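You operate a simulated robot arm through the tools that you are given. There is no shell and no other tool. Be economical: measure what you need, move in short steps, check, and stop when the job is done.

You are at the controls of a simulated two-armed robot. One attempt, no reset.

JOB
Take the blue cloth from the service table and lay it out flat on the right half of the bench.

Only the result counts: the job must be done as asked and must still hold three seconds after the hand-in. Knocking over, shifting, dropping, spilling or breaking anything else fails it. Flat cloth is picked up by pressing the open fingertips on it (5 to 10 N) and closing them slowly along it; thin cloth reads only 2 to 8 mm in the jaws.

ROBOT AND FRAMES
Two 7-joint arms with two-finger parallel grippers on one trunk, on a base that drives. Base frame: it is fixed to the floor where the robot stands at the start and does not move with it; the origin is under the middle of the robot, x ahead of it, y to its left, z up; the surface under the hand at the start is at about z = 0.86. Units: m, degrees, N and s.
The left shoulder is at the start at [0.082, 0.174, 1.158], the right one opposite. With the tool pointing down near the work surface each hand reaches from about 0.3 to 0.72 m from the robot's upright axis, wherever it stands, measured 20 degrees to its own side. Places, roughly: right half of the bench [2.7, 0.2, 0.8]. Payload 3.6 kg a hand.
The tool frame of a hand sits at the grasp point between the pads (the TCP): z along the fingers, y along the line on which they close. The tips reach 0.03 m beyond it. The gripper opens to 0.11 m. The fingers are 0.02 m wide and 0.01 m thick; the gripper's body (0.048 by 0.112 m) begins 0.055 m behind the TCP.
Orientation is that of the tool frame in the base frame, as a unit quaternion [w, x, y, z]. With the fingers straight down and closing along the base's y, the tool's x points along the base's -x, its y along +y and its z along -z.

CONTROLS
- The arms move only by the tool apply_moves. It takes "left_increments", "right_increments" or both (then of equal length, played together; a hand with none holds still); each is a list of rows, each a list of 7 numbers: the shift along the tool's x, y, z in m, then the turn, a rotation vector about the tool's x, y, z in degrees, then the gripper command, from -1 (shut) to 1 (fully open), values between in proportion. In form: [[tx, ty, tz, ax, ay, az, grip], ...]. A call has 1 to 20 rows; each row shifts and turns the commanded pose from where the row before left it, along the tool's axes as they then stand. Rows are played at 5 a second. More than 0.05 m and 8.6 degrees between two rows, or a gripper value outside its range, and nothing of the call is played. Where a pose cannot be reached the arm comes as near as it can. A force on the tool above 40 N (or 10 N above the force at the start of the call, whichever is more), or a blocked arm, ends the call early, and 0.2 s more pass. The fingers move at their own pace (about 0.153 m/s each) and stop on an object; they squeeze with about 30 N. The grip force told is the motor's: it shows also when the fingers shut on nothing. Time passes only in rows, and 0.2 s behind the last, so rows that do not move let the fingers close. The reply holds the time, the measured pose of the TCP, the force on the tool along the base axes, the opening and the grip force, in the units named above and with some noise, with the torque about the TCP (base axes, N m) and any sound that the robot's microphone picked up.
- Cameras (640 x 400 px; columns grow to the right, rows downward): "scene" is now at [0.1407, 0.0418, 1.3112]; the picture's right is [0.48, -0.88, -0.00], its down [-0.61, -0.33, -0.72] and it looks along [0.63, 0.35, -0.70] (base axes); focal length 247 px, centre (320, 200). "left" rides on the left gripper at [0.073, -0.017, -0.103] in its tool frame; the picture's right is [0.23, 0.97, 0.00], its down [-0.76, 0.18, -0.62] and it looks along [-0.61, 0.14, 0.78] (tool axes); focal length 222 px, centre (320, 200). "right" rides on the right gripper at [0.073, 0.017, -0.103] in its tool frame; the picture's right is [-0.23, 0.97, 0.00], its down [-0.76, -0.18, -0.62] and it looks along [-0.61, -0.14, 0.78] (tool axes); focal length 222 px, centre (320, 200). There is no depth. A picture from a camera that has moved, and an enlarged one, comes with that camera's place and axes in the base frame and with its lens. The place of the scene camera against the robot may be out by one fixed shift of up to 0.025 m in any direction.
- get_image(camera): a new picture of that camera. No time passes.
- slide_trunk(by): slides the trunk up (or, below 0, down) by that many m; the arms and the scene camera ride with it, the base frame stays. It gives what a move gives, with no picture.
- steer(legs): drives the robot by 1 to 6 legs, each [ahead, left, turn to the left] in m, m and degrees, along the robot's own axes; the way and the turn of a leg run together, so that a leg with both is an arc; at most 1.5 m and 180 degrees a leg. The arms and the cameras ride along, it lands a little off, and it stops where it bumps. It gives what a move gives.
- aim_head(pan, tilt): turns the head with the scene camera to pan (to the left, within 86 degrees either way) and tilt (down, from -29 to 69), counted from straight ahead of the robot. It gives what a move gives.
- inspect(camera, box): a new picture of the part [left, top, right, bottom] of that camera's present view, enlarged. No time passes.
- sign_off(): hands the job in; it is judged then, once.

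Go step by step. Nothing tells you exact positions but the pictures and the camera data: compare them with the known pose of the tool, close in by small moves and look again before you grip or let go. The budget is 120 turns and 108 pictures, counting those below and the enlarged ones. Unless the task says otherwise, let go and move clear before handing in, and close with one line.

The tools are called after "Request:" as a command line: name --argument value ..., lists and objects as JSON in quotes. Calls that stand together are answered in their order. apply_moves: Moves the arms, as the interface text tells. Its arguments: {"type":"object","properties":{"left_increments":{"type":"array","items":{"type":"array","items":{"type":"number"}}},"right_increments":{"type":"array","items":{"type":"array","items":{"type":"number"}}}},"required":[]} The other tools are called the same way: slide_trunk (by) slides the trunk up or down; steer (legs) drives the base; aim_head (pan, tilt) turns the head that bears the scene camera; get_image (camera) takes a picture; inspect (camera, box) takes an enlarged picture of a part of a camera's view; sign_off () hands the job in.

At the start:

```text
time: 0.0
left_eef_pos: [0.326, 0.3729, 1.0629]
left_tool_rot: [0.0, -0.001, 1.0, -0.001]
left_contact_force: [0.3, -0.2, 0.7]
left_torque: [0.0, -0.01, 0.03]
left_grip_width: 0.1099
left_gripper_force: 0.0
right_eef_pos: [0.4107, 0.0169, 1.0855]
right_tool_rot: [0.0, 0.0, 1.0, 0.0]
right_contact_force: [0.2, -0.2, 0.7]
right_torque: [0.02, 0.01, 0.0]
right_grip_width: 0.1101
right_gripper_force: 0.0
trunk travel left (down, up): [-0.275, 0.488]
robot x, y, heading: [-0.0011, 0.0, 0.0]
head pan, tilt: [28.7, 44.0]
```

scene: 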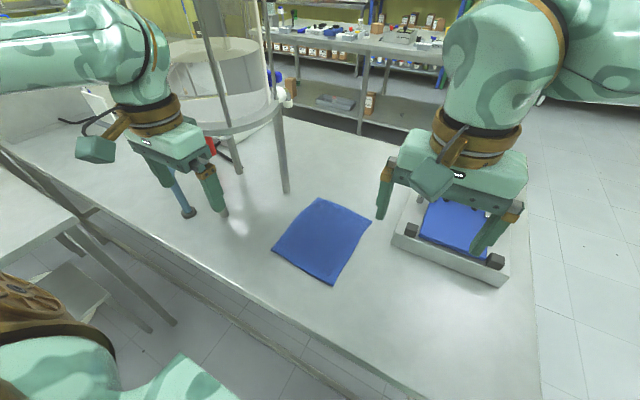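
right: 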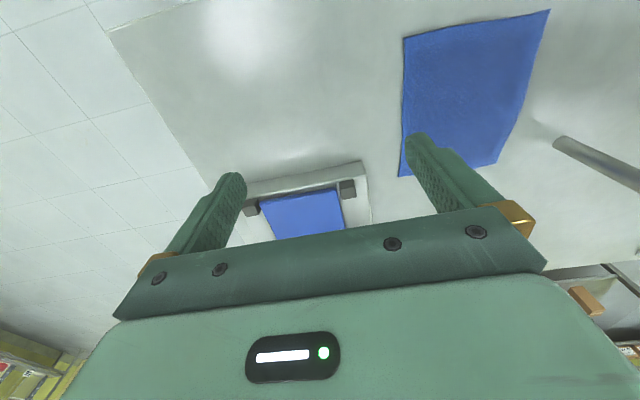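
left: 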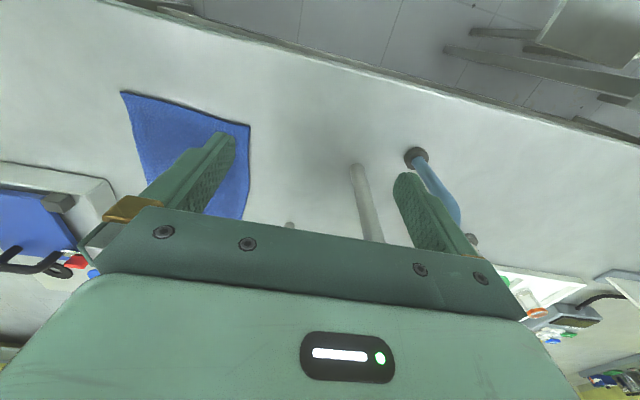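

I see a blue cloth lying on the service table at about [0.45, 0.20], and a second blue item sitting in a tray to its right. I'll look closer at both before I touch anything.

Request:
inspect --camera "scene" --box '[240, 170, 540, 310]'

Request:
inspect --camera "right" --box '[200, 0, 600, 250]'

Request:
aim_head --pan 0 --tilt 15

Request:
get_image --camera "scene"

```text
2.13 times, centred on (390, 240) of scene
camera zoom: at [0.1407, 0.0418, 1.3112], right [0.48, -0.88, 0.0], down [-0.61, -0.33, -0.72], along [0.63, 0.35, -0.7], focal length 528 px, centre (171, 115)
```

zoom: 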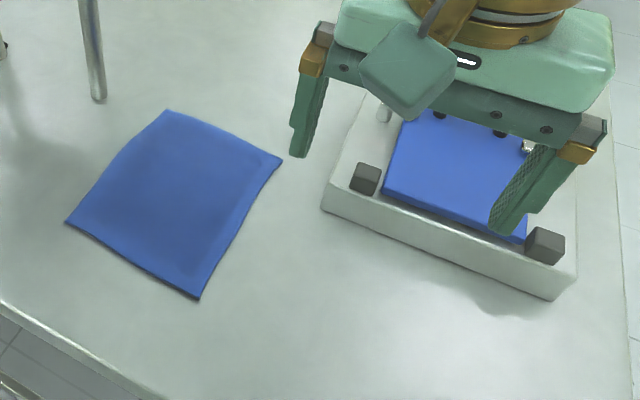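

```text
1.60 times, centred on (400, 125) of right
camera zoom: at [0.3385, 0.0336, 1.1893], right [0.23, 0.97, 0.0], down [0.76, -0.18, 0.62], along [0.61, -0.14, -0.78], focal length 355 px, centre (192, 320)
```

zoom: 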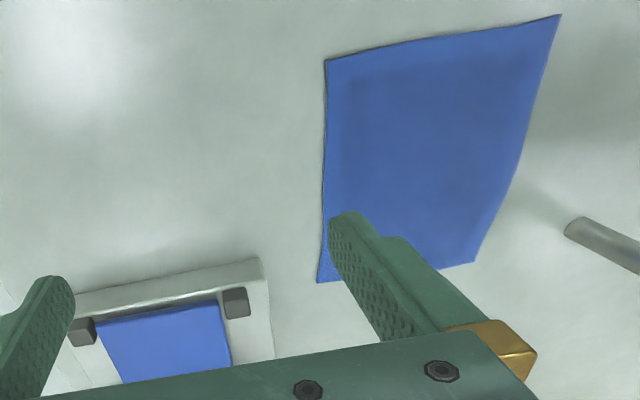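

```text
time: 0.9
left_eef_pos: [0.3245, 0.3715, 1.0625]
left_tool_rot: [0.0, -0.001, 1.0, -0.001]
left_contact_force: [0.4, -0.2, 0.2]
left_torque: [0.0, -0.05, 0.0]
left_grip_width: 0.1098
left_gripper_force: 0.0
right_eef_pos: [0.4111, 0.017, 1.0839]
right_tool_rot: [-0.001, 0.0, 1.0, -0.001]
right_contact_force: [-0.6, -0.7, 0.2]
right_torque: [-0.03, -0.01, -0.02]
right_grip_width: 0.1099
right_gripper_force: 0.1
trunk travel left (down, up): [-0.275, 0.488]
robot x, y, heading: [0.0012, -0.0017, -0.1]
head pan, tilt: [0.0, 15.0]
```

```text
102 pictures are left
camera scene: at [0.1621, 0.0025, 1.3565], right [0.0, -1.0, 0.0], down [-0.26, 0.0, -0.97], along [0.97, 0.0, -0.26], focal length 247 px, centre (320, 200)
```

scene: 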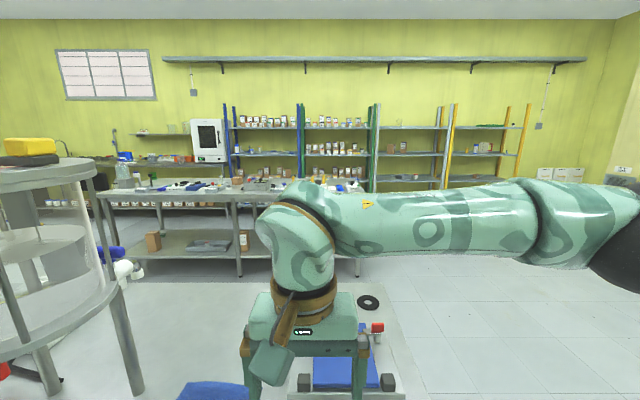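

The item in the tray looks like a rigid device, so the flat square to its left is the cloth. Next I'll check how much free space there is on the bench ahead.

Request:
inspect --camera "scene" --box '[90, 160, 390, 290]'

Request:
aim_head --pan 24 --tilt 60

Request:
get_image --camera "scene"

```text
2.13 times, centred on (240, 225) of scene
camera zoom: at [0.1621, 0.0025, 1.3565], right [0.0, -1.0, 0.0], down [-0.26, 0.0, -0.97], along [0.97, 0.0, -0.26], focal length 528 px, centre (491, 147)
```

zoom: 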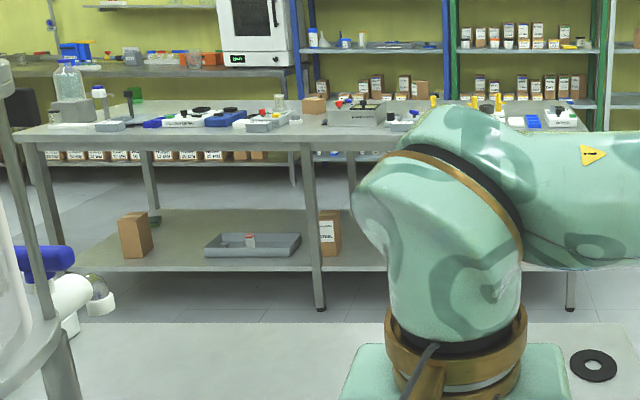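

```text
time: 2.1
left_eef_pos: [0.3243, 0.3729, 1.0632]
left_tool_rot: [-0.001, 0.0, 1.0, -0.002]
left_contact_force: [1.1, -0.3, 1.1]
left_torque: [0.01, 0.0, 0.0]
left_grip_width: 0.1099
left_gripper_force: 0.1
right_eef_pos: [0.4107, 0.0179, 1.0849]
right_tool_rot: [-0.001, 0.0, 1.0, 0.0]
right_contact_force: [0.6, 0.4, -0.1]
right_torque: [0.0, -0.03, 0.01]
right_grip_width: 0.1101
right_gripper_force: 0.0
trunk travel left (down, up): [-0.275, 0.488]
robot x, y, heading: [-0.002, -0.0006, -0.1]
head pan, tilt: [24.0, 60.0]
```

```text
100 pictures are left
camera scene: at [0.1296, 0.0295, 1.2904], right [0.41, -0.91, 0.0], down [-0.79, -0.35, -0.5], along [0.46, 0.2, -0.87], focal length 247 px, centre (320, 200)
```

scene: 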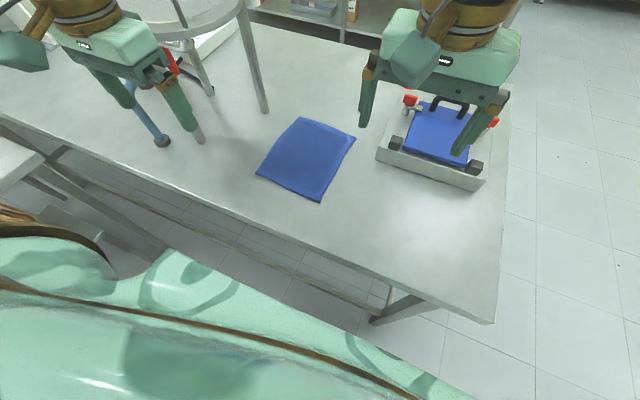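

The cloth measures about 0.20 by 0.16 m. From the two hand cameras its near edge runs from [0.377, 0.128] to [0.386, 0.287]. I'll pinch that edge at both corners with the jaws closing along x, so first I turn both hands 90°.

Request:
apply_moves --left_increments '[[0, 0, 0, 0, 0, 8.2, 0], [0, 0, 0, 0, 0, 8.2, 0], [0, 0, 0, 0, 0, 8.2, 0], [0, 0, 0, 0, 0, 8.2, 0], [0, 0, 0, 0, 0, 8.2, 0], [0, 0, 0, 0, 0, 8.2, 0], [0, 0, 0, 0, 0, 8.2, 0], [0, 0, 0, 0, 0, 8.2, 0], [0, 0, 0, 0, 0, 8.2, 0], [0, 0, 0, 0, 0, 8.2, 0], [0, 0, 0, 0, 0, 8, 0]]' --right_increments '[[0, 0, 0, 0, 0, -8.2, 0], [0, 0, 0, 0, 0, -8.2, 0], [0, 0, 0, 0, 0, -8.2, 0], [0, 0, 0, 0, 0, -8.2, 0], [0, 0, 0, 0, 0, -8.2, 0], [0, 0, 0, 0, 0, -8.2, 0], [0, 0, 0, 0, 0, -8.2, 0], [0, 0, 0, 0, 0, -8.2, 0], [0, 0, 0, 0, 0, -8.2, 0], [0, 0, 0, 0, 0, -8.2, 0], [0, 0, 0, 0, 0, -8, 0]]'

Request:
get_image --camera "scene"

Request:
get_image --camera "left"

Request:
get_image --camera "right"

```text
time: 4.5
left_eef_pos: [0.3247, 0.3703, 1.0626]
left_tool_rot: [0.0, 0.707, 0.707, -0.001]
left_contact_force: [0.3, 0.4, -0.5]
left_torque: [0.01, 0.02, 0.01]
left_grip_width: 0.0549
left_gripper_force: 0.0
right_eef_pos: [0.4104, 0.0172, 1.0851]
right_tool_rot: [-0.001, -0.395, 0.918, 0.0]
right_contact_force: [-0.2, 0.6, -0.2]
right_torque: [0.0, -0.01, 0.01]
right_grip_width: 0.0549
right_gripper_force: 0.1
right hand out of reach, approached as far as the arm can: row 7, 8, 9, 10, 11
trunk travel left (down, up): [-0.275, 0.488]
robot x, y, heading: [0.0014, -0.0048, 0.1]
head pan, tilt: [24.0, 60.0]
```

```text
99 pictures are left
camera scene: at [0.1296, 0.0295, 1.2903], right [0.41, -0.91, 0.0], down [-0.79, -0.35, -0.5], along [0.46, 0.2, -0.87], focal length 247 px, centre (320, 200)
```

scene: 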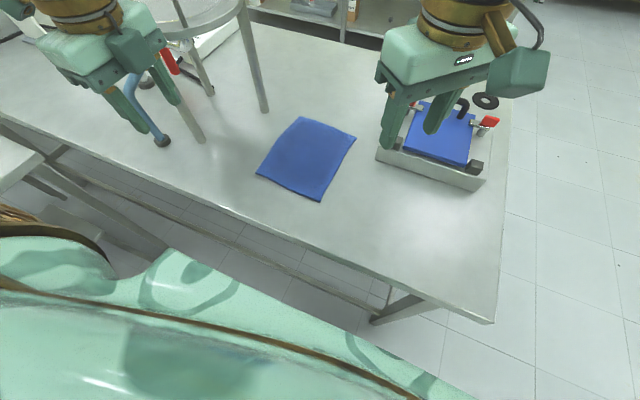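

```text
98 pictures are left
camera left: at [0.3075, 0.4435, 1.167], right [0.97, 0.23, 0.0], down [0.18, -0.76, 0.62], along [0.14, -0.61, -0.78], focal length 222 px, centre (320, 200)
```

left: 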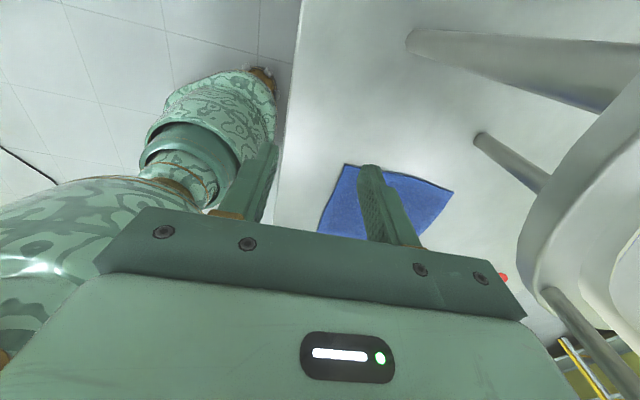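

```text
97 pictures are left
camera right: at [0.3488, -0.0241, 1.1895], right [-0.55, 0.84, 0.0], down [0.65, 0.43, 0.62], along [0.52, 0.34, -0.78], focal length 222 px, centre (320, 200)
```

right: 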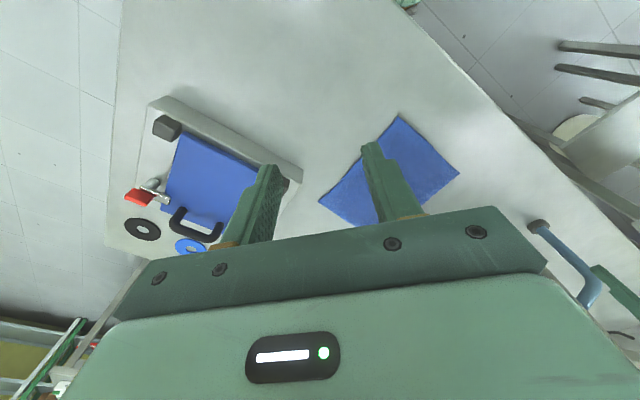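

The left hand turned fully, but the right hand stopped at about 47°. Closing along y and straddling the cloth's two side edges near the front corners works just as well, so I'll turn both hands back.

Request:
apply_moves --left_increments '[[0, 0, 0, 0, 0, -8.2, -0.2], [0, 0, 0, 0, 0, -8.2, -0.2], [0, 0, 0, 0, 0, -8.2, -0.2], [0, 0, 0, 0, 0, -8.2, -0.2], [0, 0, 0, 0, 0, -8.2, -0.2], [0, 0, 0, 0, 0, -8.2, -0.2], [0, 0, 0, 0, 0, -8.2, -0.2], [0, 0, 0, 0, 0, -8.2, -0.2], [0, 0, 0, 0, 0, -8.2, -0.2], [0, 0, 0, 0, 0, -8.2, -0.2], [0, 0, 0, 0, 0, -8, -0.2]]' --right_increments '[[0, 0, 0, 0, 0, 8, -0.2], [0, 0, 0, 0, 0, 8, -0.2], [0, 0, 0, 0, 0, 8, -0.2], [0, 0, 0, 0, 0, 8, -0.2], [0, 0, 0, 0, 0, 8, -0.2], [0, 0, 0, 0, 0, 6, -0.2], [0, 0, 0, 0, 0, 0, -0.2], [0, 0, 0, 0, 0, 0, -0.2], [0, 0, 0, 0, 0, 0, -0.2], [0, 0, 0, 0, 0, 0, -0.2], [0, 0, 0, 0, 0, 0, -0.2]]'

```text
time: 6.9
left_eef_pos: [0.3255, 0.3721, 1.0617]
left_tool_rot: [0.0, -0.002, 1.0, 0.0]
left_contact_force: [-0.7, -0.2, -0.5]
left_torque: [-0.01, -0.04, 0.02]
left_grip_width: 0.0441
left_gripper_force: 0.1
right_eef_pos: [0.4111, 0.0176, 1.0852]
right_tool_rot: [-0.002, -0.005, 1.0, 0.0]
right_contact_force: [0.6, -0.2, -0.2]
right_torque: [-0.01, 0.01, 0.02]
right_grip_width: 0.044
right_gripper_force: 0.1
trunk travel left (down, up): [-0.275, 0.488]
robot x, y, heading: [-0.0001, -0.0017, 0.1]
head pan, tilt: [24.0, 60.0]
```

Both hands are back with the jaws closing along y. Next I bring them above the cloth's two front corners, 0.08 m clear of it.

Request:
apply_moves --left_increments '[[-0.026, -0.03, 0.02, 0, 0, 0, -0.2], [-0.026, -0.03, 0.02, 0, 0, 0, -0.2], [-0.026, -0.03, 0.02, 0, 0, 0, -0.2], [0, 0, 0.02, 0, 0, 0, -0.2], [0, 0, 0.012, 0, 0, 0, -0.2]]' --right_increments '[[0.004, 0.03, 0.025, 0, 0, 0, -0.2], [0.004, 0.03, 0.025, 0, 0, 0, -0.2], [0.004, 0.03, 0.025, 0, 0, 0, -0.2], [0.005, 0.027, 0.025, 0, 0, 0, -0.2], [0, 0, 0.015, 0, 0, 0, -0.2]]'

Request:
get_image --camera "left"

Request:
get_image --camera "right"

Request:
get_image --camera "scene"

```text
time: 8.1
left_eef_pos: [0.4048, 0.2812, 0.9701]
left_tool_rot: [0.0, 0.0, 1.0, -0.001]
left_contact_force: [0.8, 0.1, 0.1]
left_torque: [0.02, 0.01, -0.01]
left_grip_width: 0.044
left_gripper_force: 0.1
right_eef_pos: [0.3937, 0.1343, 0.9692]
right_tool_rot: [-0.001, -0.004, 1.0, 0.001]
right_contact_force: [-0.1, -0.3, -0.1]
right_torque: [0.01, 0.01, 0.01]
right_grip_width: 0.0439
right_gripper_force: 0.0
trunk travel left (down, up): [-0.275, 0.488]
robot x, y, heading: [-0.0025, -0.0035, 0.1]
head pan, tilt: [24.0, 60.0]
```

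```text
96 pictures are left
camera left: at [0.3309, 0.264, 1.0748], right [-0.23, 0.97, 0.0], down [0.76, 0.18, 0.62], along [0.61, 0.14, -0.78], focal length 222 px, centre (320, 200)
```

left: 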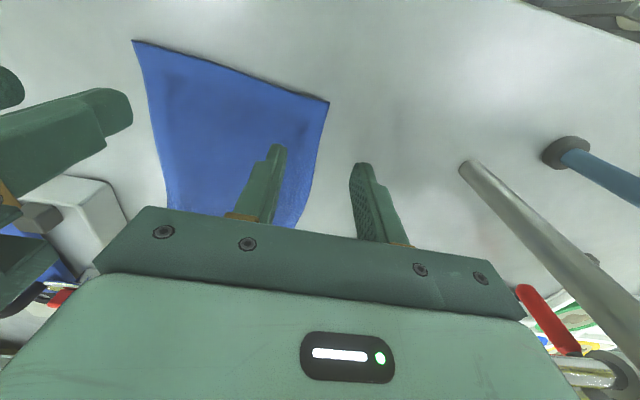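

```text
95 pictures are left
camera right: at [0.3213, 0.1497, 1.0735], right [0.22, 0.98, 0.0], down [0.76, -0.17, 0.62], along [0.61, -0.14, -0.78], focal length 222 px, centre (320, 200)
```

right: 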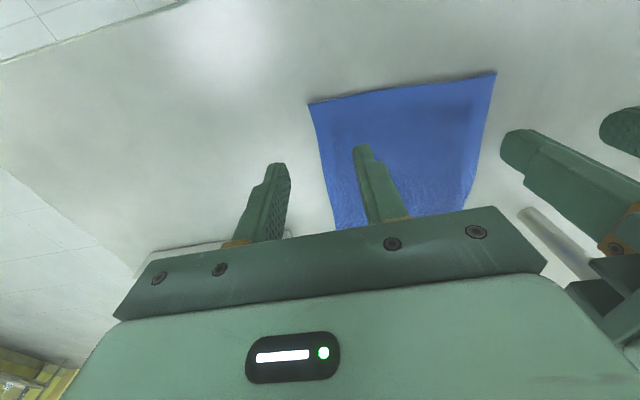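

```text
94 pictures are left
camera scene: at [0.1304, 0.0287, 1.2902], right [0.41, -0.91, 0.0], down [-0.79, -0.35, -0.5], along [0.46, 0.2, -0.87], focal length 247 px, centre (320, 200)
```

scene: 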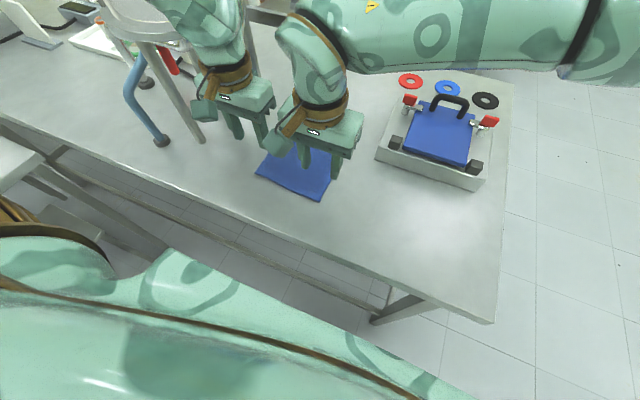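

Both cameras agree: the front corners are at about [0.375, 0.125] and [0.384, 0.285]. I'll narrow the jaws, shift each hand slightly inward so its fingertips come down on the cloth, and descend to just above it.

Request:
apply_moves --left_increments '[[0, -0.007, 0.01, 0, 0, 0, -0.56], [0, -0.007, 0.02, 0, 0, 0, -0.56], [0, 0, 0.02, 0, 0, 0, -0.56], [0, 0, 0.015, 0, 0, 0, -0.56]]' --right_increments '[[0, 0.005, 0.01, 0, 0, 0, -0.56], [0, 0.005, 0.02, 0, 0, 0, -0.56], [0, 0, 0.02, 0, 0, 0, -0.56], [0, 0, 0.015, 0, 0, 0, -0.56]]'

Request:
get_image --camera "left"

Request:
get_image --camera "right"

```text
time: 9.1
left_eef_pos: [0.403, 0.2687, 0.905]
left_tool_rot: [0.0, -0.001, 1.0, -0.001]
left_contact_force: [0.7, -1.4, -0.6]
left_torque: [-0.02, 0.02, 0.0]
left_grip_width: 0.0246
left_gripper_force: 0.0
right_eef_pos: [0.3937, 0.1436, 0.9036]
right_tool_rot: [0.0, -0.005, 1.0, 0.0]
right_contact_force: [-0.3, -0.2, 0.6]
right_torque: [0.01, 0.01, 0.0]
right_grip_width: 0.0242
right_gripper_force: 0.1
trunk travel left (down, up): [-0.275, 0.488]
robot x, y, heading: [-0.0038, 0.0014, -0.1]
head pan, tilt: [24.0, 60.0]
```

```text
93 pictures are left
camera left: at [0.3303, 0.2511, 1.0101], right [-0.23, 0.97, 0.0], down [0.76, 0.18, 0.62], along [0.61, 0.14, -0.78], focal length 222 px, centre (320, 200)
```

left: 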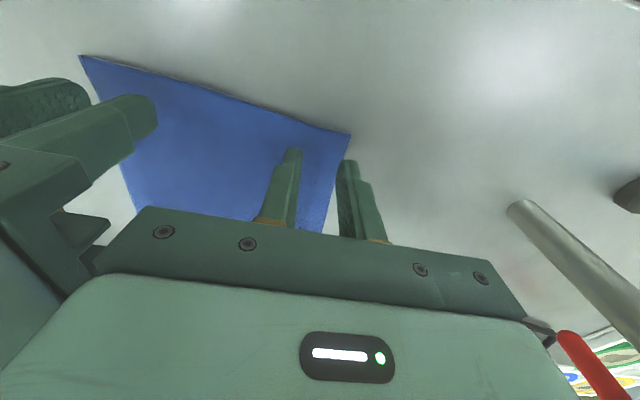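

```text
92 pictures are left
camera right: at [0.3208, 0.1595, 1.0079], right [0.22, 0.98, 0.0], down [0.76, -0.17, 0.62], along [0.61, -0.14, -0.78], focal length 222 px, centre (320, 200)
```

right: 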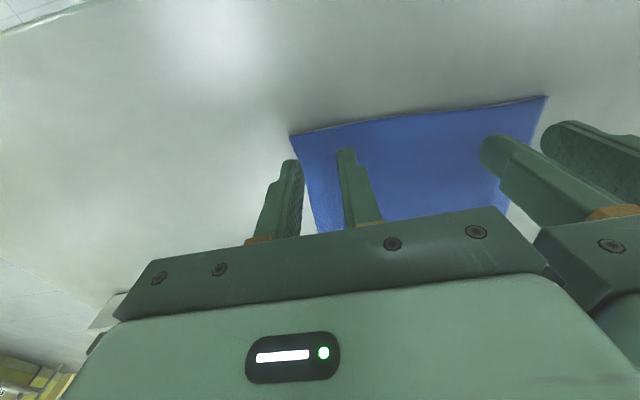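

The outer fingertips are just about over the side edges. I'll move each hand 3 mm further in and step down slowly to contact.

Request:
apply_moves --left_increments '[[0, -0.003, 0.005, 0, 0, 0, -0.64], [0, 0, 0.004, 0, 0, 0, -0.64], [0, 0, 0.002, 0, 0, 0, -0.64], [0, 0, 0.002, 0, 0, 0, -0.64]]' --right_increments '[[0, 0.003, 0.005, 0, 0, 0, -0.64], [0, 0, 0.004, 0, 0, 0, -0.64], [0, 0, 0.002, 0, 0, 0, -0.64], [0, 0, 0.002, 0, 0, 0, -0.64]]'

```text
time: 10.1
left_eef_pos: [0.4022, 0.2644, 0.8936]
left_tool_rot: [0.002, -0.001, 1.0, -0.001]
left_contact_force: [0.3, -0.1, 2.6]
left_torque: [0.0, -0.02, 0.02]
left_grip_width: 0.0199
left_gripper_force: 0.0
right_eef_pos: [0.3932, 0.1474, 0.893]
right_tool_rot: [0.001, -0.003, 1.0, 0.0]
right_contact_force: [1.9, -0.2, 21.3]
right_torque: [0.0, -0.02, 0.0]
right_grip_width: 0.0199
right_gripper_force: 0.1
trunk travel left (down, up): [-0.275, 0.488]
robot x, y, heading: [-0.0003, -0.0038, 0.1]
head pan, tilt: [24.0, 60.0]
```

Both hands are in contact, but the right presses at 21 N and the left at only 2.6 N. I'll even them out to 5–10 N before closing.

Request:
apply_moves --left_increments '[[0, 0, 0.0005, 0, 0, 0, -0.64], [0, 0, 0, 0, 0, 0, -0.64]]' --right_increments '[[0, 0, -0.001, 0, 0, 0, -0.64], [0, 0, 0, 0, 0, 0, -0.64]]'

```text
time: 10.7
left_eef_pos: [0.4025, 0.2638, 0.8935]
left_tool_rot: [0.001, -0.001, 1.0, -0.001]
left_contact_force: [2.1, 0.5, 7.3]
left_torque: [0.03, -0.07, -0.03]
left_grip_width: 0.0199
left_gripper_force: 0.1
right_eef_pos: [0.393, 0.1461, 0.8927]
right_tool_rot: [0.0, -0.005, 1.0, 0.001]
right_contact_force: [2.7, 2.6, 20.2]
right_torque: [0.16, -0.09, 0.01]
right_grip_width: 0.0199
right_gripper_force: 0.0
trunk travel left (down, up): [-0.275, 0.488]
robot x, y, heading: [0.0011, 0.0004, 0.2]
head pan, tilt: [24.0, 60.0]
```

The left is right at 7 N, while the right still reads 20 N. I'll ease the right up a little more.

Request:
apply_moves --left_increments '[[0, 0, 0, 0, 0, 0, -0.64], [0, 0, 0, 0, 0, 0, -0.64]]' --right_increments '[[0, 0, -0.001, 0, 0, 0, -0.64], [0, 0, 0, 0, 0, 0, -0.64]]'

```text
time: 11.3
left_eef_pos: [0.4023, 0.2661, 0.8928]
left_tool_rot: [0.001, -0.001, 1.0, -0.001]
left_contact_force: [2.2, 0.4, 9.7]
left_torque: [-0.01, -0.03, -0.04]
left_grip_width: 0.0195
left_gripper_force: 0.0
right_eef_pos: [0.3917, 0.1476, 0.8934]
right_tool_rot: [0.0, -0.004, 1.0, 0.0]
right_contact_force: [2.8, 0.4, 12.4]
right_torque: [0.05, -0.08, -0.03]
right_grip_width: 0.0198
right_gripper_force: 0.0
trunk travel left (down, up): [-0.275, 0.488]
robot x, y, heading: [-0.002, -0.0005, -0.1]
head pan, tilt: [24.0, 60.0]
```

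The forces are close to the target range, so I close both hands slowly along the cloth.

Request:
apply_moves --left_increments '[[0, 0, 0, 0, 0, 0, -0.68], [0, 0, 0, 0, 0, 0, -0.72], [0, 0, 0, 0, 0, 0, -0.76], [0, 0, 0, 0, 0, 0, -0.8], [0, 0, 0, 0, 0, 0, -0.84], [0, 0, 0, 0, 0, 0, -0.88], [0, 0, 0, 0, 0, 0, -0.92], [0, 0, 0, 0, 0, 0, -0.96], [0, 0, 0, 0, 0, 0, -1], [0, 0, 0, 0, 0, 0, -1], [0, 0, 0, 0, 0, 0, -1]]' --right_increments '[[0, 0, -0.0004, 0, 0, 0, -0.68], [0, 0, 0, 0, 0, 0, -0.72], [0, 0, 0, 0, 0, 0, -0.76], [0, 0, 0, 0, 0, 0, -0.8], [0, 0, 0, 0, 0, 0, -0.84], [0, 0, 0, 0, 0, 0, -0.88], [0, 0, 0, 0, 0, 0, -0.92], [0, 0, 0, 0, 0, 0, -0.96], [0, 0, 0, 0, 0, 0, -1], [0, 0, 0, 0, 0, 0, -1], [0, 0, 0, 0, 0, 0, -1]]'

Request:
get_image --camera "left"

Request:
get_image --camera "right"

```text
time: 13.7
left_eef_pos: [0.4027, 0.2631, 0.8936]
left_tool_rot: [0.001, -0.001, 1.0, -0.002]
left_contact_force: [-0.1, -1.0, 10.4]
left_torque: [-0.07, 0.01, -0.03]
left_grip_width: 0.0035
left_gripper_force: 30.2
right_eef_pos: [0.3923, 0.1465, 0.8926]
right_tool_rot: [0.0, -0.004, 1.0, -0.001]
right_contact_force: [-0.8, 0.3, 3.1]
right_torque: [0.04, -0.03, 0.02]
right_grip_width: 0.0001
right_gripper_force: 29.5
trunk travel left (down, up): [-0.275, 0.488]
robot x, y, heading: [-0.0022, 0.0006, -0.0]
head pan, tilt: [24.0, 60.0]
```

```text
91 pictures are left
camera left: at [0.329, 0.2472, 0.998], right [-0.23, 0.97, 0.0], down [0.76, 0.18, 0.62], along [0.61, 0.14, -0.78], focal length 222 px, centre (320, 200)
```

left: 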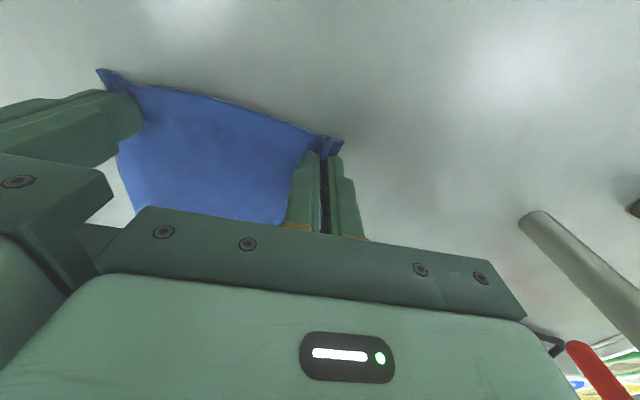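

```text
90 pictures are left
camera right: at [0.32, 0.1625, 0.9984], right [0.22, 0.98, 0.0], down [0.76, -0.17, 0.62], along [0.61, -0.14, -0.78], focal length 222 px, centre (320, 200)
```

right: 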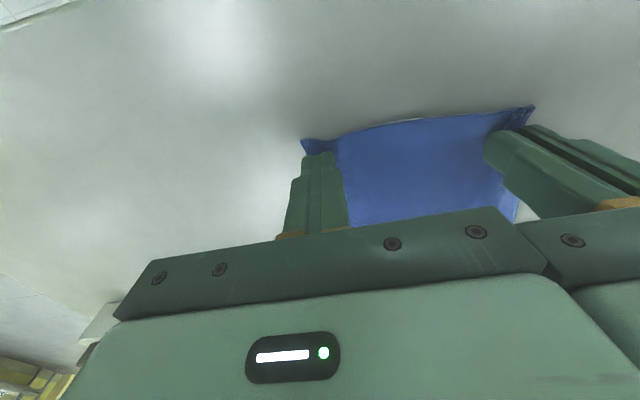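

The left hand holds cloth at 3.5 mm, but the right closed on nothing because its pressure dropped to 3 N. I'll reopen the right, press a little harder and close again while the left keeps holding.

Request:
apply_moves --right_increments '[[0, 0, -0.002, 0, 0, 0, -0.9], [0, 0.0, -0.002, 0, 0, 0, -0.58], [0, 0, 0.002, 0, 0, 0, -0.58], [0, 0, 0.002, 0, 0, 0, -0.58], [0, 0, 0.0006, 0, 0, 0, -0.58], [0, 0, 0, 0, 0, 0, -0.58]]'

Request:
inspect --camera "right" --box '[260, 90, 420, 250]'

```text
time: 15.1
left_eef_pos: [0.4008, 0.264, 0.8933]
left_tool_rot: [0.0, -0.001, 1.0, 0.0]
left_contact_force: [0.4, -0.8, 10.0]
left_torque: [-0.06, -0.02, -0.01]
left_grip_width: 0.0038
left_gripper_force: 30.0
right_eef_pos: [0.3928, 0.1468, 0.8935]
right_tool_rot: [-0.001, -0.005, 1.0, 0.0]
right_contact_force: [-1.3, -0.2, 6.2]
right_torque: [0.12, 0.03, 0.01]
right_grip_width: 0.0231
right_gripper_force: 0.0
trunk travel left (down, up): [-0.275, 0.488]
robot x, y, heading: [0.0005, -0.0024, 0.1]
head pan, tilt: [24.0, 60.0]
```

```text
2.50 times, centred on (340, 170) of right
camera zoom: at [0.3196, 0.1626, 0.9978], right [0.22, 0.98, 0.0], down [0.76, -0.17, 0.62], along [0.61, -0.14, -0.78], focal length 555 px, centre (270, 275)
```

zoom: 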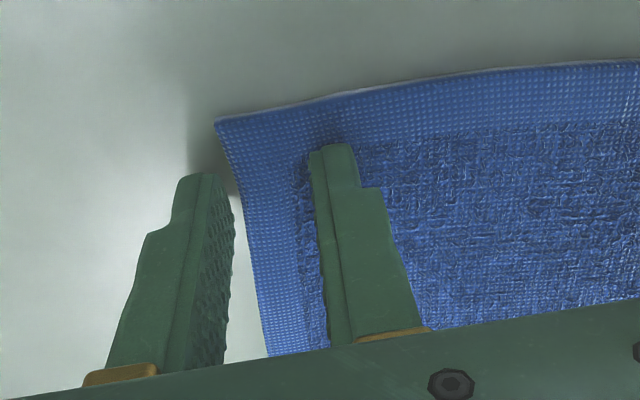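

The right outer fingertip now sits just off the edge, since the cloth slid about 10 mm inward. I'll narrow the right jaws so both tips land on cloth, press harder and retry.

Request:
apply_moves --right_increments '[[0, 0, -0.003, 0, 0, 0, -0.58], [0, 0.001, -0.001, 0, 0, 0, -0.76], [0, 0, 0, 0, 0, 0, -0.76], [0, 0, 0.002, 0, 0, 0, -0.76], [0, 0, 0.002, 0, 0, 0, -0.76], [0, 0, 0.001, 0, 0, 0, -0.76], [0, 0, 0, 0, 0, 0, -0.76]]'

```text
time: 16.7
left_eef_pos: [0.4023, 0.2639, 0.8932]
left_tool_rot: [0.002, -0.001, 1.0, 0.0]
left_contact_force: [0.5, 0.0, 9.9]
left_torque: [-0.01, 0.01, -0.03]
left_grip_width: 0.0035
left_gripper_force: 30.4
right_eef_pos: [0.3915, 0.1483, 0.8933]
right_tool_rot: [0.0, -0.005, 1.0, 0.001]
right_contact_force: [1.2, -0.6, 6.9]
right_torque: [0.05, -0.02, 0.0]
right_grip_width: 0.0132
right_gripper_force: 0.1
trunk travel left (down, up): [-0.275, 0.488]
robot x, y, heading: [0.0002, -0.001, 0.2]
head pan, tilt: [24.0, 60.0]
```

Contact is 7 N with the tips 13 mm apart. I close slowly with a touch more pressure.

Request:
apply_moves --right_increments '[[0, 0, 0.0004, 0, 0, 0, -0.78], [0, 0, 0, 0, 0, 0, -0.81], [0, 0, 0, 0, 0, 0, -0.84], [0, 0, 0.0002, 0, 0, 0, -0.87], [0, 0, 0, 0, 0, 0, -0.9], [0, 0, 0.0002, 0, 0, 0, -0.93], [0, 0, 0, 0, 0, 0, -0.96], [0, 0, 0, 0, 0, 0, -1], [0, 0, 0, 0, 0, 0, -1], [0, 0, 0, 0, 0, 0, -1]]'

Request:
inspect --camera "right" --box '[260, 90, 420, 250]'

```text
time: 18.9
left_eef_pos: [0.4028, 0.2653, 0.8944]
left_tool_rot: [0.001, -0.001, 1.0, -0.001]
left_contact_force: [2.7, -2.0, 8.3]
left_torque: [-0.08, -0.01, 0.02]
left_grip_width: 0.0037
left_gripper_force: 29.6
right_eef_pos: [0.3929, 0.1481, 0.8922]
right_tool_rot: [0.0, -0.004, 1.0, 0.0]
right_contact_force: [0.7, 2.2, 15.4]
right_torque: [0.07, -0.02, 0.01]
right_grip_width: 0.0001
right_gripper_force: 29.8
trunk travel left (down, up): [-0.275, 0.488]
robot x, y, heading: [0.0008, 0.002, 0.1]
head pan, tilt: [24.0, 60.0]
```

```text
2.50 times, centred on (340, 170) of right
camera zoom: at [0.3188, 0.1636, 0.9974], right [0.22, 0.98, 0.0], down [0.76, -0.17, 0.62], along [0.61, -0.14, -0.78], focal length 555 px, centre (270, 275)
```

zoom: 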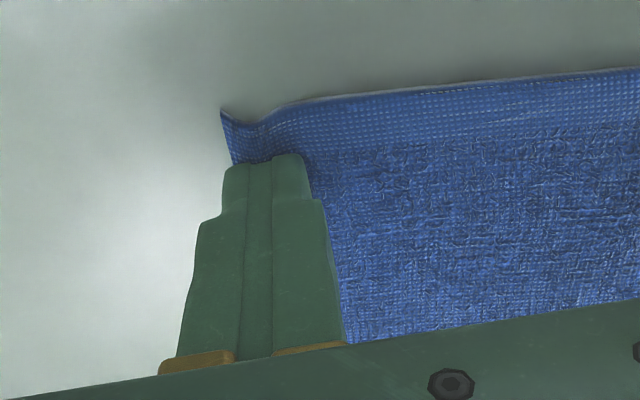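

The tips only slid over the cloth, so the right needs to be further in with a wider bite. The left gripper body is in the way, so I'll raise the left slightly and tilt its body outward about its grip point, with the right lifted clear and opened.

Request:
apply_moves --left_increments '[[0, 0, -0.004, 0, 0, 0, -1], [0, 0, -0.004, 0, 0, 0, -1], [0, 0, 0, 8, 0, 0, -1], [0, 0, 0, 7, 0, 0, -1], [0, 0, 0, 0, 0, 0, -1]]' --right_increments '[[0, 0, -0.003, 0, 0, 0, -1], [0, 0, -0.003, 0, 0, 0, -0.5], [0, 0, -0.002, 0, 0, 0, -0.5], [0, 0, 0, 0, 0, 0, -0.5], [0, 0, 0, 0, 0, 0, -0.5]]'

Request:
get_image --camera "right"

Request:
get_image --camera "left"

```text
time: 20.1
left_eef_pos: [0.4032, 0.2651, 0.9009]
left_tool_rot: [0.001, 0.0, 0.991, -0.133]
left_contact_force: [0.3, 0.2, 0.1]
left_torque: [0.08, 0.01, 0.02]
left_grip_width: 0.0033
left_gripper_force: 29.7
right_eef_pos: [0.3923, 0.1468, 0.8998]
right_tool_rot: [0.0, -0.004, 1.0, 0.0]
right_contact_force: [0.1, -0.9, -0.5]
right_torque: [0.01, 0.0, -0.03]
right_grip_width: 0.0273
right_gripper_force: 0.0
trunk travel left (down, up): [-0.275, 0.488]
robot x, y, heading: [-0.002, -0.0031, 0.0]
head pan, tilt: [24.0, 60.0]
```

```text
87 pictures are left
camera right: at [0.3202, 0.163, 1.0038], right [0.22, 0.98, 0.0], down [0.76, -0.17, 0.62], along [0.61, -0.14, -0.78], focal length 222 px, centre (320, 200)
```

right: 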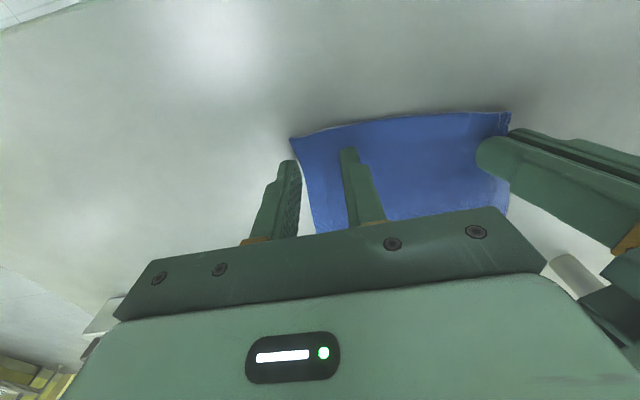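

```text
86 pictures are left
camera left: at [0.3298, 0.2747, 1.0058], right [-0.23, 0.94, -0.26], down [0.76, 0.34, 0.56], along [0.61, -0.07, -0.79], focal length 222 px, centre (320, 200)
```

left: 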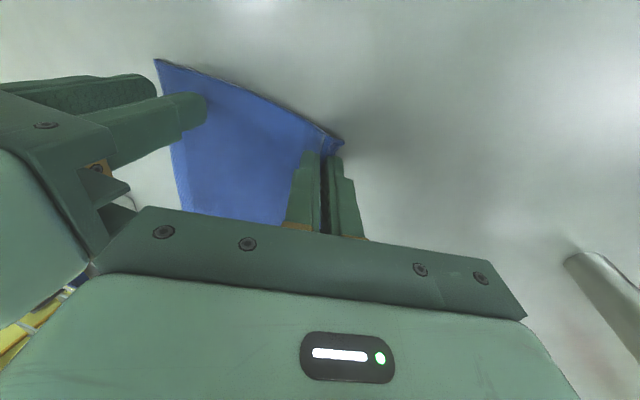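

The left body is clear and the cloth has relaxed, with the right corner back at about y = 0.129. I move the right hand in to y = 0.152 and press down again.

Request:
apply_moves --right_increments '[[0, 0.005, 0, 0, 0, 0, -0.54], [0, 0, 0.003, 0, 0, 0, -0.54], [0, 0, 0.0025, 0, 0, 0, -0.54], [0, 0, 0.0015, 0, 0, 0, -0.54], [0, 0, 0.0005, 0, 0, 0, -0.54], [0, 0, 0, 0, 0, 0, -0.54]]'

Request:
inspect --camera "right" --box '[260, 90, 420, 250]'

```text
time: 21.5
left_eef_pos: [0.4032, 0.2645, 0.9004]
left_tool_rot: [0.0, -0.001, 0.991, -0.132]
left_contact_force: [-0.3, 0.3, -0.2]
left_torque: [0.07, -0.01, 0.01]
left_grip_width: 0.0036
left_gripper_force: 30.0
right_eef_pos: [0.3939, 0.1541, 0.893]
right_tool_rot: [-0.001, -0.005, 1.0, -0.001]
right_contact_force: [1.6, 0.5, 10.0]
right_torque: [0.03, -0.02, -0.03]
right_grip_width: 0.0253
right_gripper_force: 0.1
trunk travel left (down, up): [-0.275, 0.488]
robot x, y, heading: [0.0015, 0.0032, -0.3]
head pan, tilt: [24.0, 60.0]
```

```text
2.50 times, centred on (340, 170) of right
camera zoom: at [0.3202, 0.1687, 0.9976], right [0.22, 0.98, 0.0], down [0.76, -0.17, 0.62], along [0.61, -0.14, -0.78], focal length 555 px, centre (270, 275)
```

zoom: 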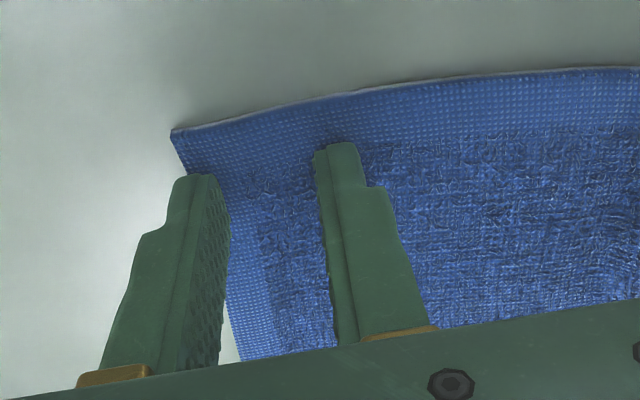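

Now both fingertips are on the cloth at 10 N, so I close slowly.

Request:
apply_moves --right_increments '[[0, 0, 0, 0, 0, 0, -0.58], [0, 0, 0, 0, 0, 0, -0.62], [0, 0, 0, 0, 0, 0, -0.66], [0, 0, 0, 0, 0, 0, -0.7], [0, 0, 0, 0, 0, 0, -0.74], [0, 0, 0, 0, 0, 0, -0.78], [0, 0, 0, 0, 0, 0, -0.82], [0, 0, 0, 0, 0, 0, -0.86], [0, 0, 0, 0, 0, 0, -0.9], [0, 0, 0, 0, 0, 0, -0.94], [0, 0, 0, 0, 0, 0, -0.98], [0, 0, 0, 0, 0, 0, -1], [0, 0, 0, 0, 0, 0, -1]]'

Request:
inspect --camera "right" --box '[260, 90, 420, 250]'

```text
time: 24.3
left_eef_pos: [0.403, 0.2643, 0.9007]
left_tool_rot: [0.0, 0.0, 0.991, -0.131]
left_contact_force: [0.1, -5.8, -1.1]
left_torque: [-0.06, 0.02, 0.01]
left_grip_width: 0.0036
left_gripper_force: 29.8
right_eef_pos: [0.3929, 0.1527, 0.8927]
right_tool_rot: [0.0, -0.005, 1.0, 0.001]
right_contact_force: [0.4, 4.4, 12.6]
right_torque: [0.16, 0.0, -0.01]
right_grip_width: 0.0037
right_gripper_force: 30.4
trunk travel left (down, up): [-0.275, 0.488]
robot x, y, heading: [0.0, 0.0004, 0.2]
head pan, tilt: [24.0, 60.0]
```

```text
2.50 times, centred on (340, 170) of right
camera zoom: at [0.3197, 0.1687, 0.9975], right [0.22, 0.98, 0.0], down [0.76, -0.17, 0.62], along [0.61, -0.14, -0.78], focal length 555 px, centre (270, 275)
```

zoom: 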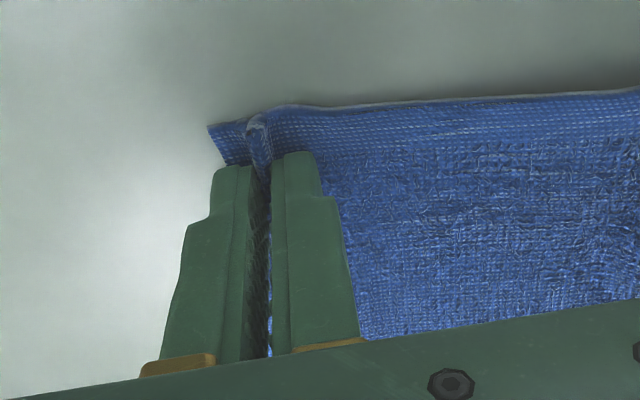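

Both hands now hold cloth, reading 3.6 and 3.7 mm. I lift the two together, straight up, and check that it hangs properly.

Request:
apply_moves --left_increments '[[0, -0.0036, -0.0097, 0, 0, 0, -1], [0, -0.0052, -0.0193, 0, 0, 0, -1], [0, -0.0078, -0.029, 0, 0, 0, -1], [0, -0.0104, -0.0386, 0, 0, 0, -1], [0, -0.0104, -0.0386, 0, 0, 0, -1], [0, -0.0104, -0.0386, 0, 0, 0, -1], [0, -0.0104, -0.0386, 0, 0, 0, -1]]' --right_increments '[[0, 0, -0.015, 0, 0, 0, -1], [0, 0, -0.02, 0, 0, 0, -1], [0, 0, -0.03, 0, 0, 0, -1], [0, 0, -0.04, 0, 0, 0, -1], [0, 0, -0.04, 0, 0, 0, -1], [0, 0, -0.04, 0, 0, 0, -1], [0, 0, -0.04, 0, 0, 0, -1]]'

Request:
get_image --camera "scene"

Request:
get_image --camera "right"

```text
time: 25.9
left_eef_pos: [0.4009, 0.2637, 1.1223]
left_tool_rot: [0.001, 0.0, 0.991, -0.131]
left_contact_force: [-0.1, -4.3, -0.8]
left_torque: [-0.05, -0.02, -0.02]
left_grip_width: 0.0036
left_gripper_force: 30.1
right_eef_pos: [0.3923, 0.153, 1.119]
right_tool_rot: [0.0, -0.004, 1.0, 0.0]
right_contact_force: [0.0, 2.9, -0.3]
right_torque: [0.11, -0.02, -0.03]
right_grip_width: 0.0036
right_gripper_force: 30.5
trunk travel left (down, up): [-0.275, 0.488]
robot x, y, heading: [0.0003, 0.0013, 0.3]
head pan, tilt: [24.0, 60.0]
```

```text
83 pictures are left
camera scene: at [0.1286, 0.0292, 1.2905], right [0.41, -0.91, 0.0], down [-0.79, -0.35, -0.5], along [0.46, 0.2, -0.87], focal length 247 px, centre (320, 200)
```

scene: 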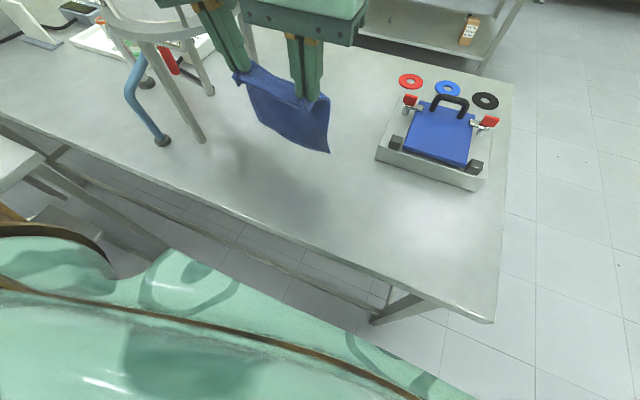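

```text
82 pictures are left
camera right: at [0.3195, 0.1674, 1.2235], right [0.22, 0.98, 0.0], down [0.76, -0.17, 0.62], along [0.61, -0.14, -0.78], focal length 222 px, centre (320, 200)
```

right: 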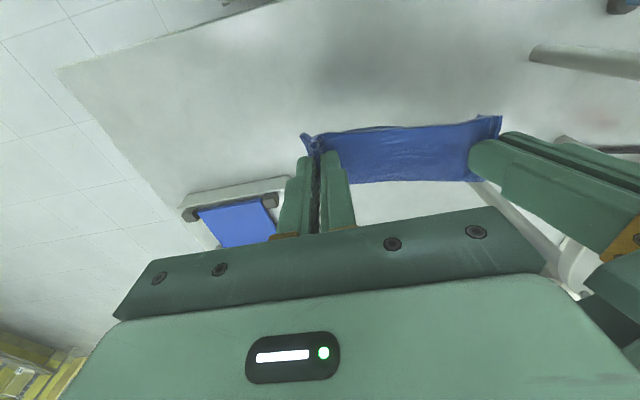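

The cloth hangs cleanly between the hands. Before driving I'll look at the route past the right end of the table and at the bench top.

Request:
aim_head --pan -60 --tilt 30

Request:
get_image --camera "scene"

Request:
aim_head --pan -15 --tilt 25

Request:
get_image --camera "scene"

Request:
inspect --camera "scene" --box '[90, 80, 290, 205]'

```text
time: 27.4
left_eef_pos: [0.4034, 0.2628, 1.1213]
left_tool_rot: [0.0, 0.0, 0.991, -0.131]
left_contact_force: [-0.1, -3.3, -0.4]
left_torque: [-0.1, 0.0, -0.01]
left_grip_width: 0.0037
left_gripper_force: 30.2
right_eef_pos: [0.3933, 0.1527, 1.1175]
right_tool_rot: [-0.001, -0.004, 1.0, 0.0]
right_contact_force: [0.4, 4.1, 0.3]
right_torque: [0.12, -0.02, -0.05]
right_grip_width: 0.0037
right_gripper_force: 30.4
trunk travel left (down, up): [-0.275, 0.488]
robot x, y, heading: [-0.0005, 0.0003, 0.2]
head pan, tilt: [-60.0, 30.0]
```

```text
81 pictures are left
camera scene: at [0.114, -0.0759, 1.3324], right [-0.87, -0.5, 0.0], down [-0.25, 0.43, -0.87], along [0.43, -0.75, -0.5], focal length 247 px, centre (320, 200)
```

scene: 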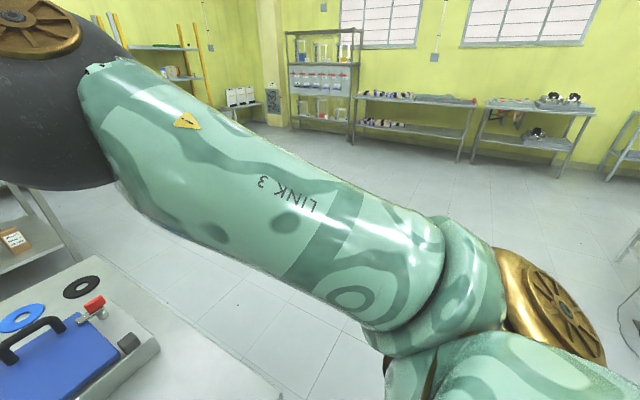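

```text
time: 28.6
left_eef_pos: [0.4029, 0.2649, 1.1213]
left_tool_rot: [0.0, -0.001, 0.991, -0.132]
left_contact_force: [1.2, -4.7, 0.1]
left_torque: [-0.04, 0.03, 0.01]
left_grip_width: 0.0036
left_gripper_force: 30.0
right_eef_pos: [0.3931, 0.152, 1.1187]
right_tool_rot: [-0.001, -0.005, 1.0, 0.0]
right_contact_force: [0.8, 4.5, 0.7]
right_torque: [0.15, 0.01, -0.05]
right_grip_width: 0.0039
right_gripper_force: 30.0
trunk travel left (down, up): [-0.275, 0.488]
robot x, y, heading: [-0.0011, 0.0013, -0.2]
head pan, tilt: [-15.0, 25.0]
```

```text
80 pictures are left
camera scene: at [0.1577, -0.0215, 1.3404], right [-0.26, -0.97, 0.0], down [-0.41, 0.11, -0.91], along [0.88, -0.24, -0.42], focal length 247 px, centre (320, 200)
```

scene: 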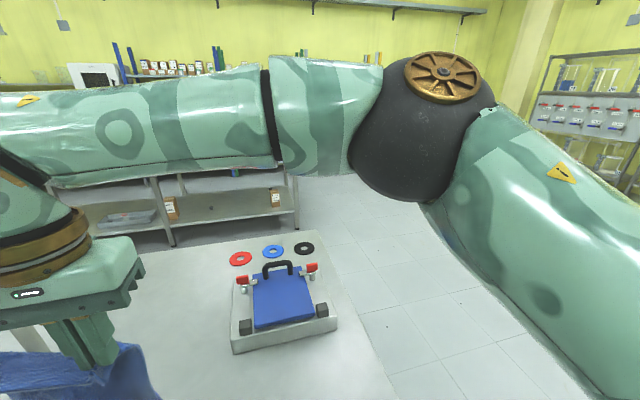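

```text
3.20 times, centred on (190, 142) of scene
camera zoom: at [0.1577, -0.0215, 1.3404], right [-0.26, -0.97, 0.0], down [-0.41, 0.11, -0.91], along [0.88, -0.24, -0.42], focal length 792 px, centre (736, 384)
```

zoom: 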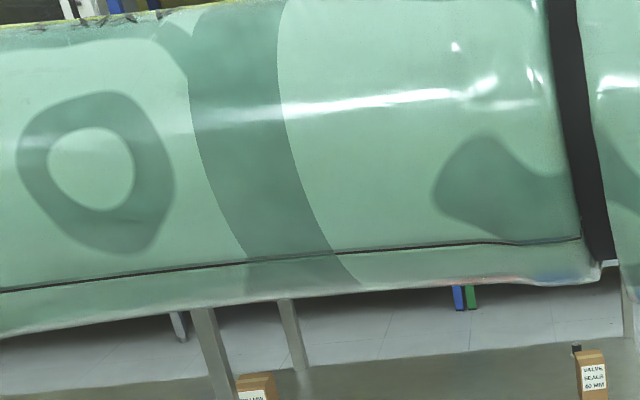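

The floor to the right is clear, the table ends at about y = -0.2, and the bench front edge is near x = 2.3. I need to back out first, so I'll raise the trunk and check on both sides and behind.

Request:
slide_trunk --by 0.15

Request:
aim_head --pan 86 --tilt 35

Request:
get_image --camera "scene"

Request:
aim_head --pan -86 --tilt 35

Request:
get_image --camera "scene"

```text
time: 30.3
left_eef_pos: [0.4029, 0.2641, 1.27]
left_tool_rot: [0.0, -0.002, 0.991, -0.131]
left_contact_force: [-0.2, -2.4, -0.7]
left_torque: [-0.01, 0.0, -0.01]
left_grip_width: 0.0033
left_gripper_force: 30.1
right_eef_pos: [0.3935, 0.152, 1.2667]
right_tool_rot: [-0.001, -0.005, 1.0, 0.0]
right_contact_force: [0.0, 1.7, 0.5]
right_torque: [0.08, -0.01, -0.02]
right_grip_width: 0.0037
right_gripper_force: 30.0
trunk travel left (down, up): [-0.425, 0.338]
robot x, y, heading: [0.0001, -0.0035, 0.1]
head pan, tilt: [-15.0, 25.0]
```

```text
time: 32.1
left_eef_pos: [0.4029, 0.2631, 1.2711]
left_tool_rot: [0.0, -0.001, 0.991, -0.132]
left_contact_force: [-1.0, -2.5, -0.3]
left_torque: [0.02, 0.01, -0.01]
left_grip_width: 0.0036
left_gripper_force: 29.3
right_eef_pos: [0.3921, 0.1536, 1.2671]
right_tool_rot: [0.0, -0.004, 1.0, -0.001]
right_contact_force: [0.1, 2.3, 0.2]
right_torque: [0.05, -0.02, -0.03]
right_grip_width: 0.0035
right_gripper_force: 29.9
trunk travel left (down, up): [-0.425, 0.338]
robot x, y, heading: [0.0016, -0.0018, 0.3]
head pan, tilt: [85.9, 35.0]
```

```text
78 pictures are left
camera scene: at [0.0231, 0.0903, 1.4769], right [1.0, -0.07, 0.0], down [-0.04, -0.57, -0.82], along [0.06, 0.82, -0.57], focal length 247 px, centre (320, 200)
```

scene: 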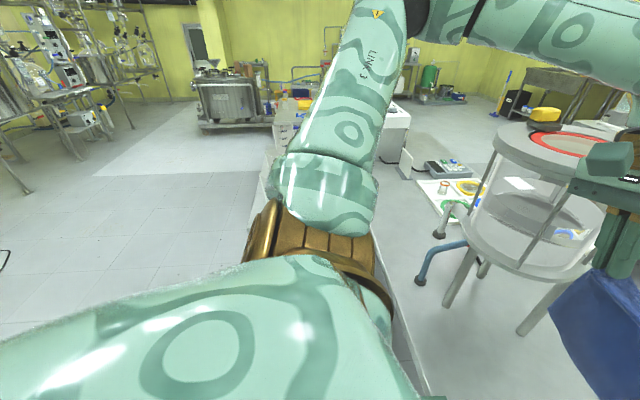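

```text
time: 34.7
left_eef_pos: [0.403, 0.2638, 1.2704]
left_tool_rot: [0.001, 0.0, 0.991, -0.131]
left_contact_force: [-0.9, -2.2, 0.1]
left_torque: [-0.01, 0.0, -0.05]
left_grip_width: 0.0034
left_gripper_force: 29.7
right_eef_pos: [0.3925, 0.1536, 1.2676]
right_tool_rot: [-0.001, -0.004, 1.0, 0.0]
right_contact_force: [0.4, 2.4, 0.1]
right_torque: [0.06, 0.03, 0.0]
right_grip_width: 0.0037
right_gripper_force: 29.9
trunk travel left (down, up): [-0.425, 0.338]
robot x, y, heading: [0.0015, -0.0007, -0.1]
head pan, tilt: [-85.9, 35.0]
```

```text
77 pictures are left
camera scene: at [0.0231, -0.0854, 1.4769], right [-1.0, -0.07, 0.0], down [-0.04, 0.57, -0.82], along [0.06, -0.82, -0.57], focal length 247 px, centre (320, 200)
```

scene: 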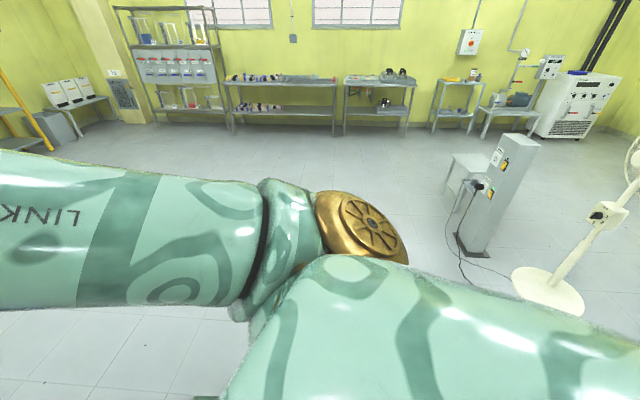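

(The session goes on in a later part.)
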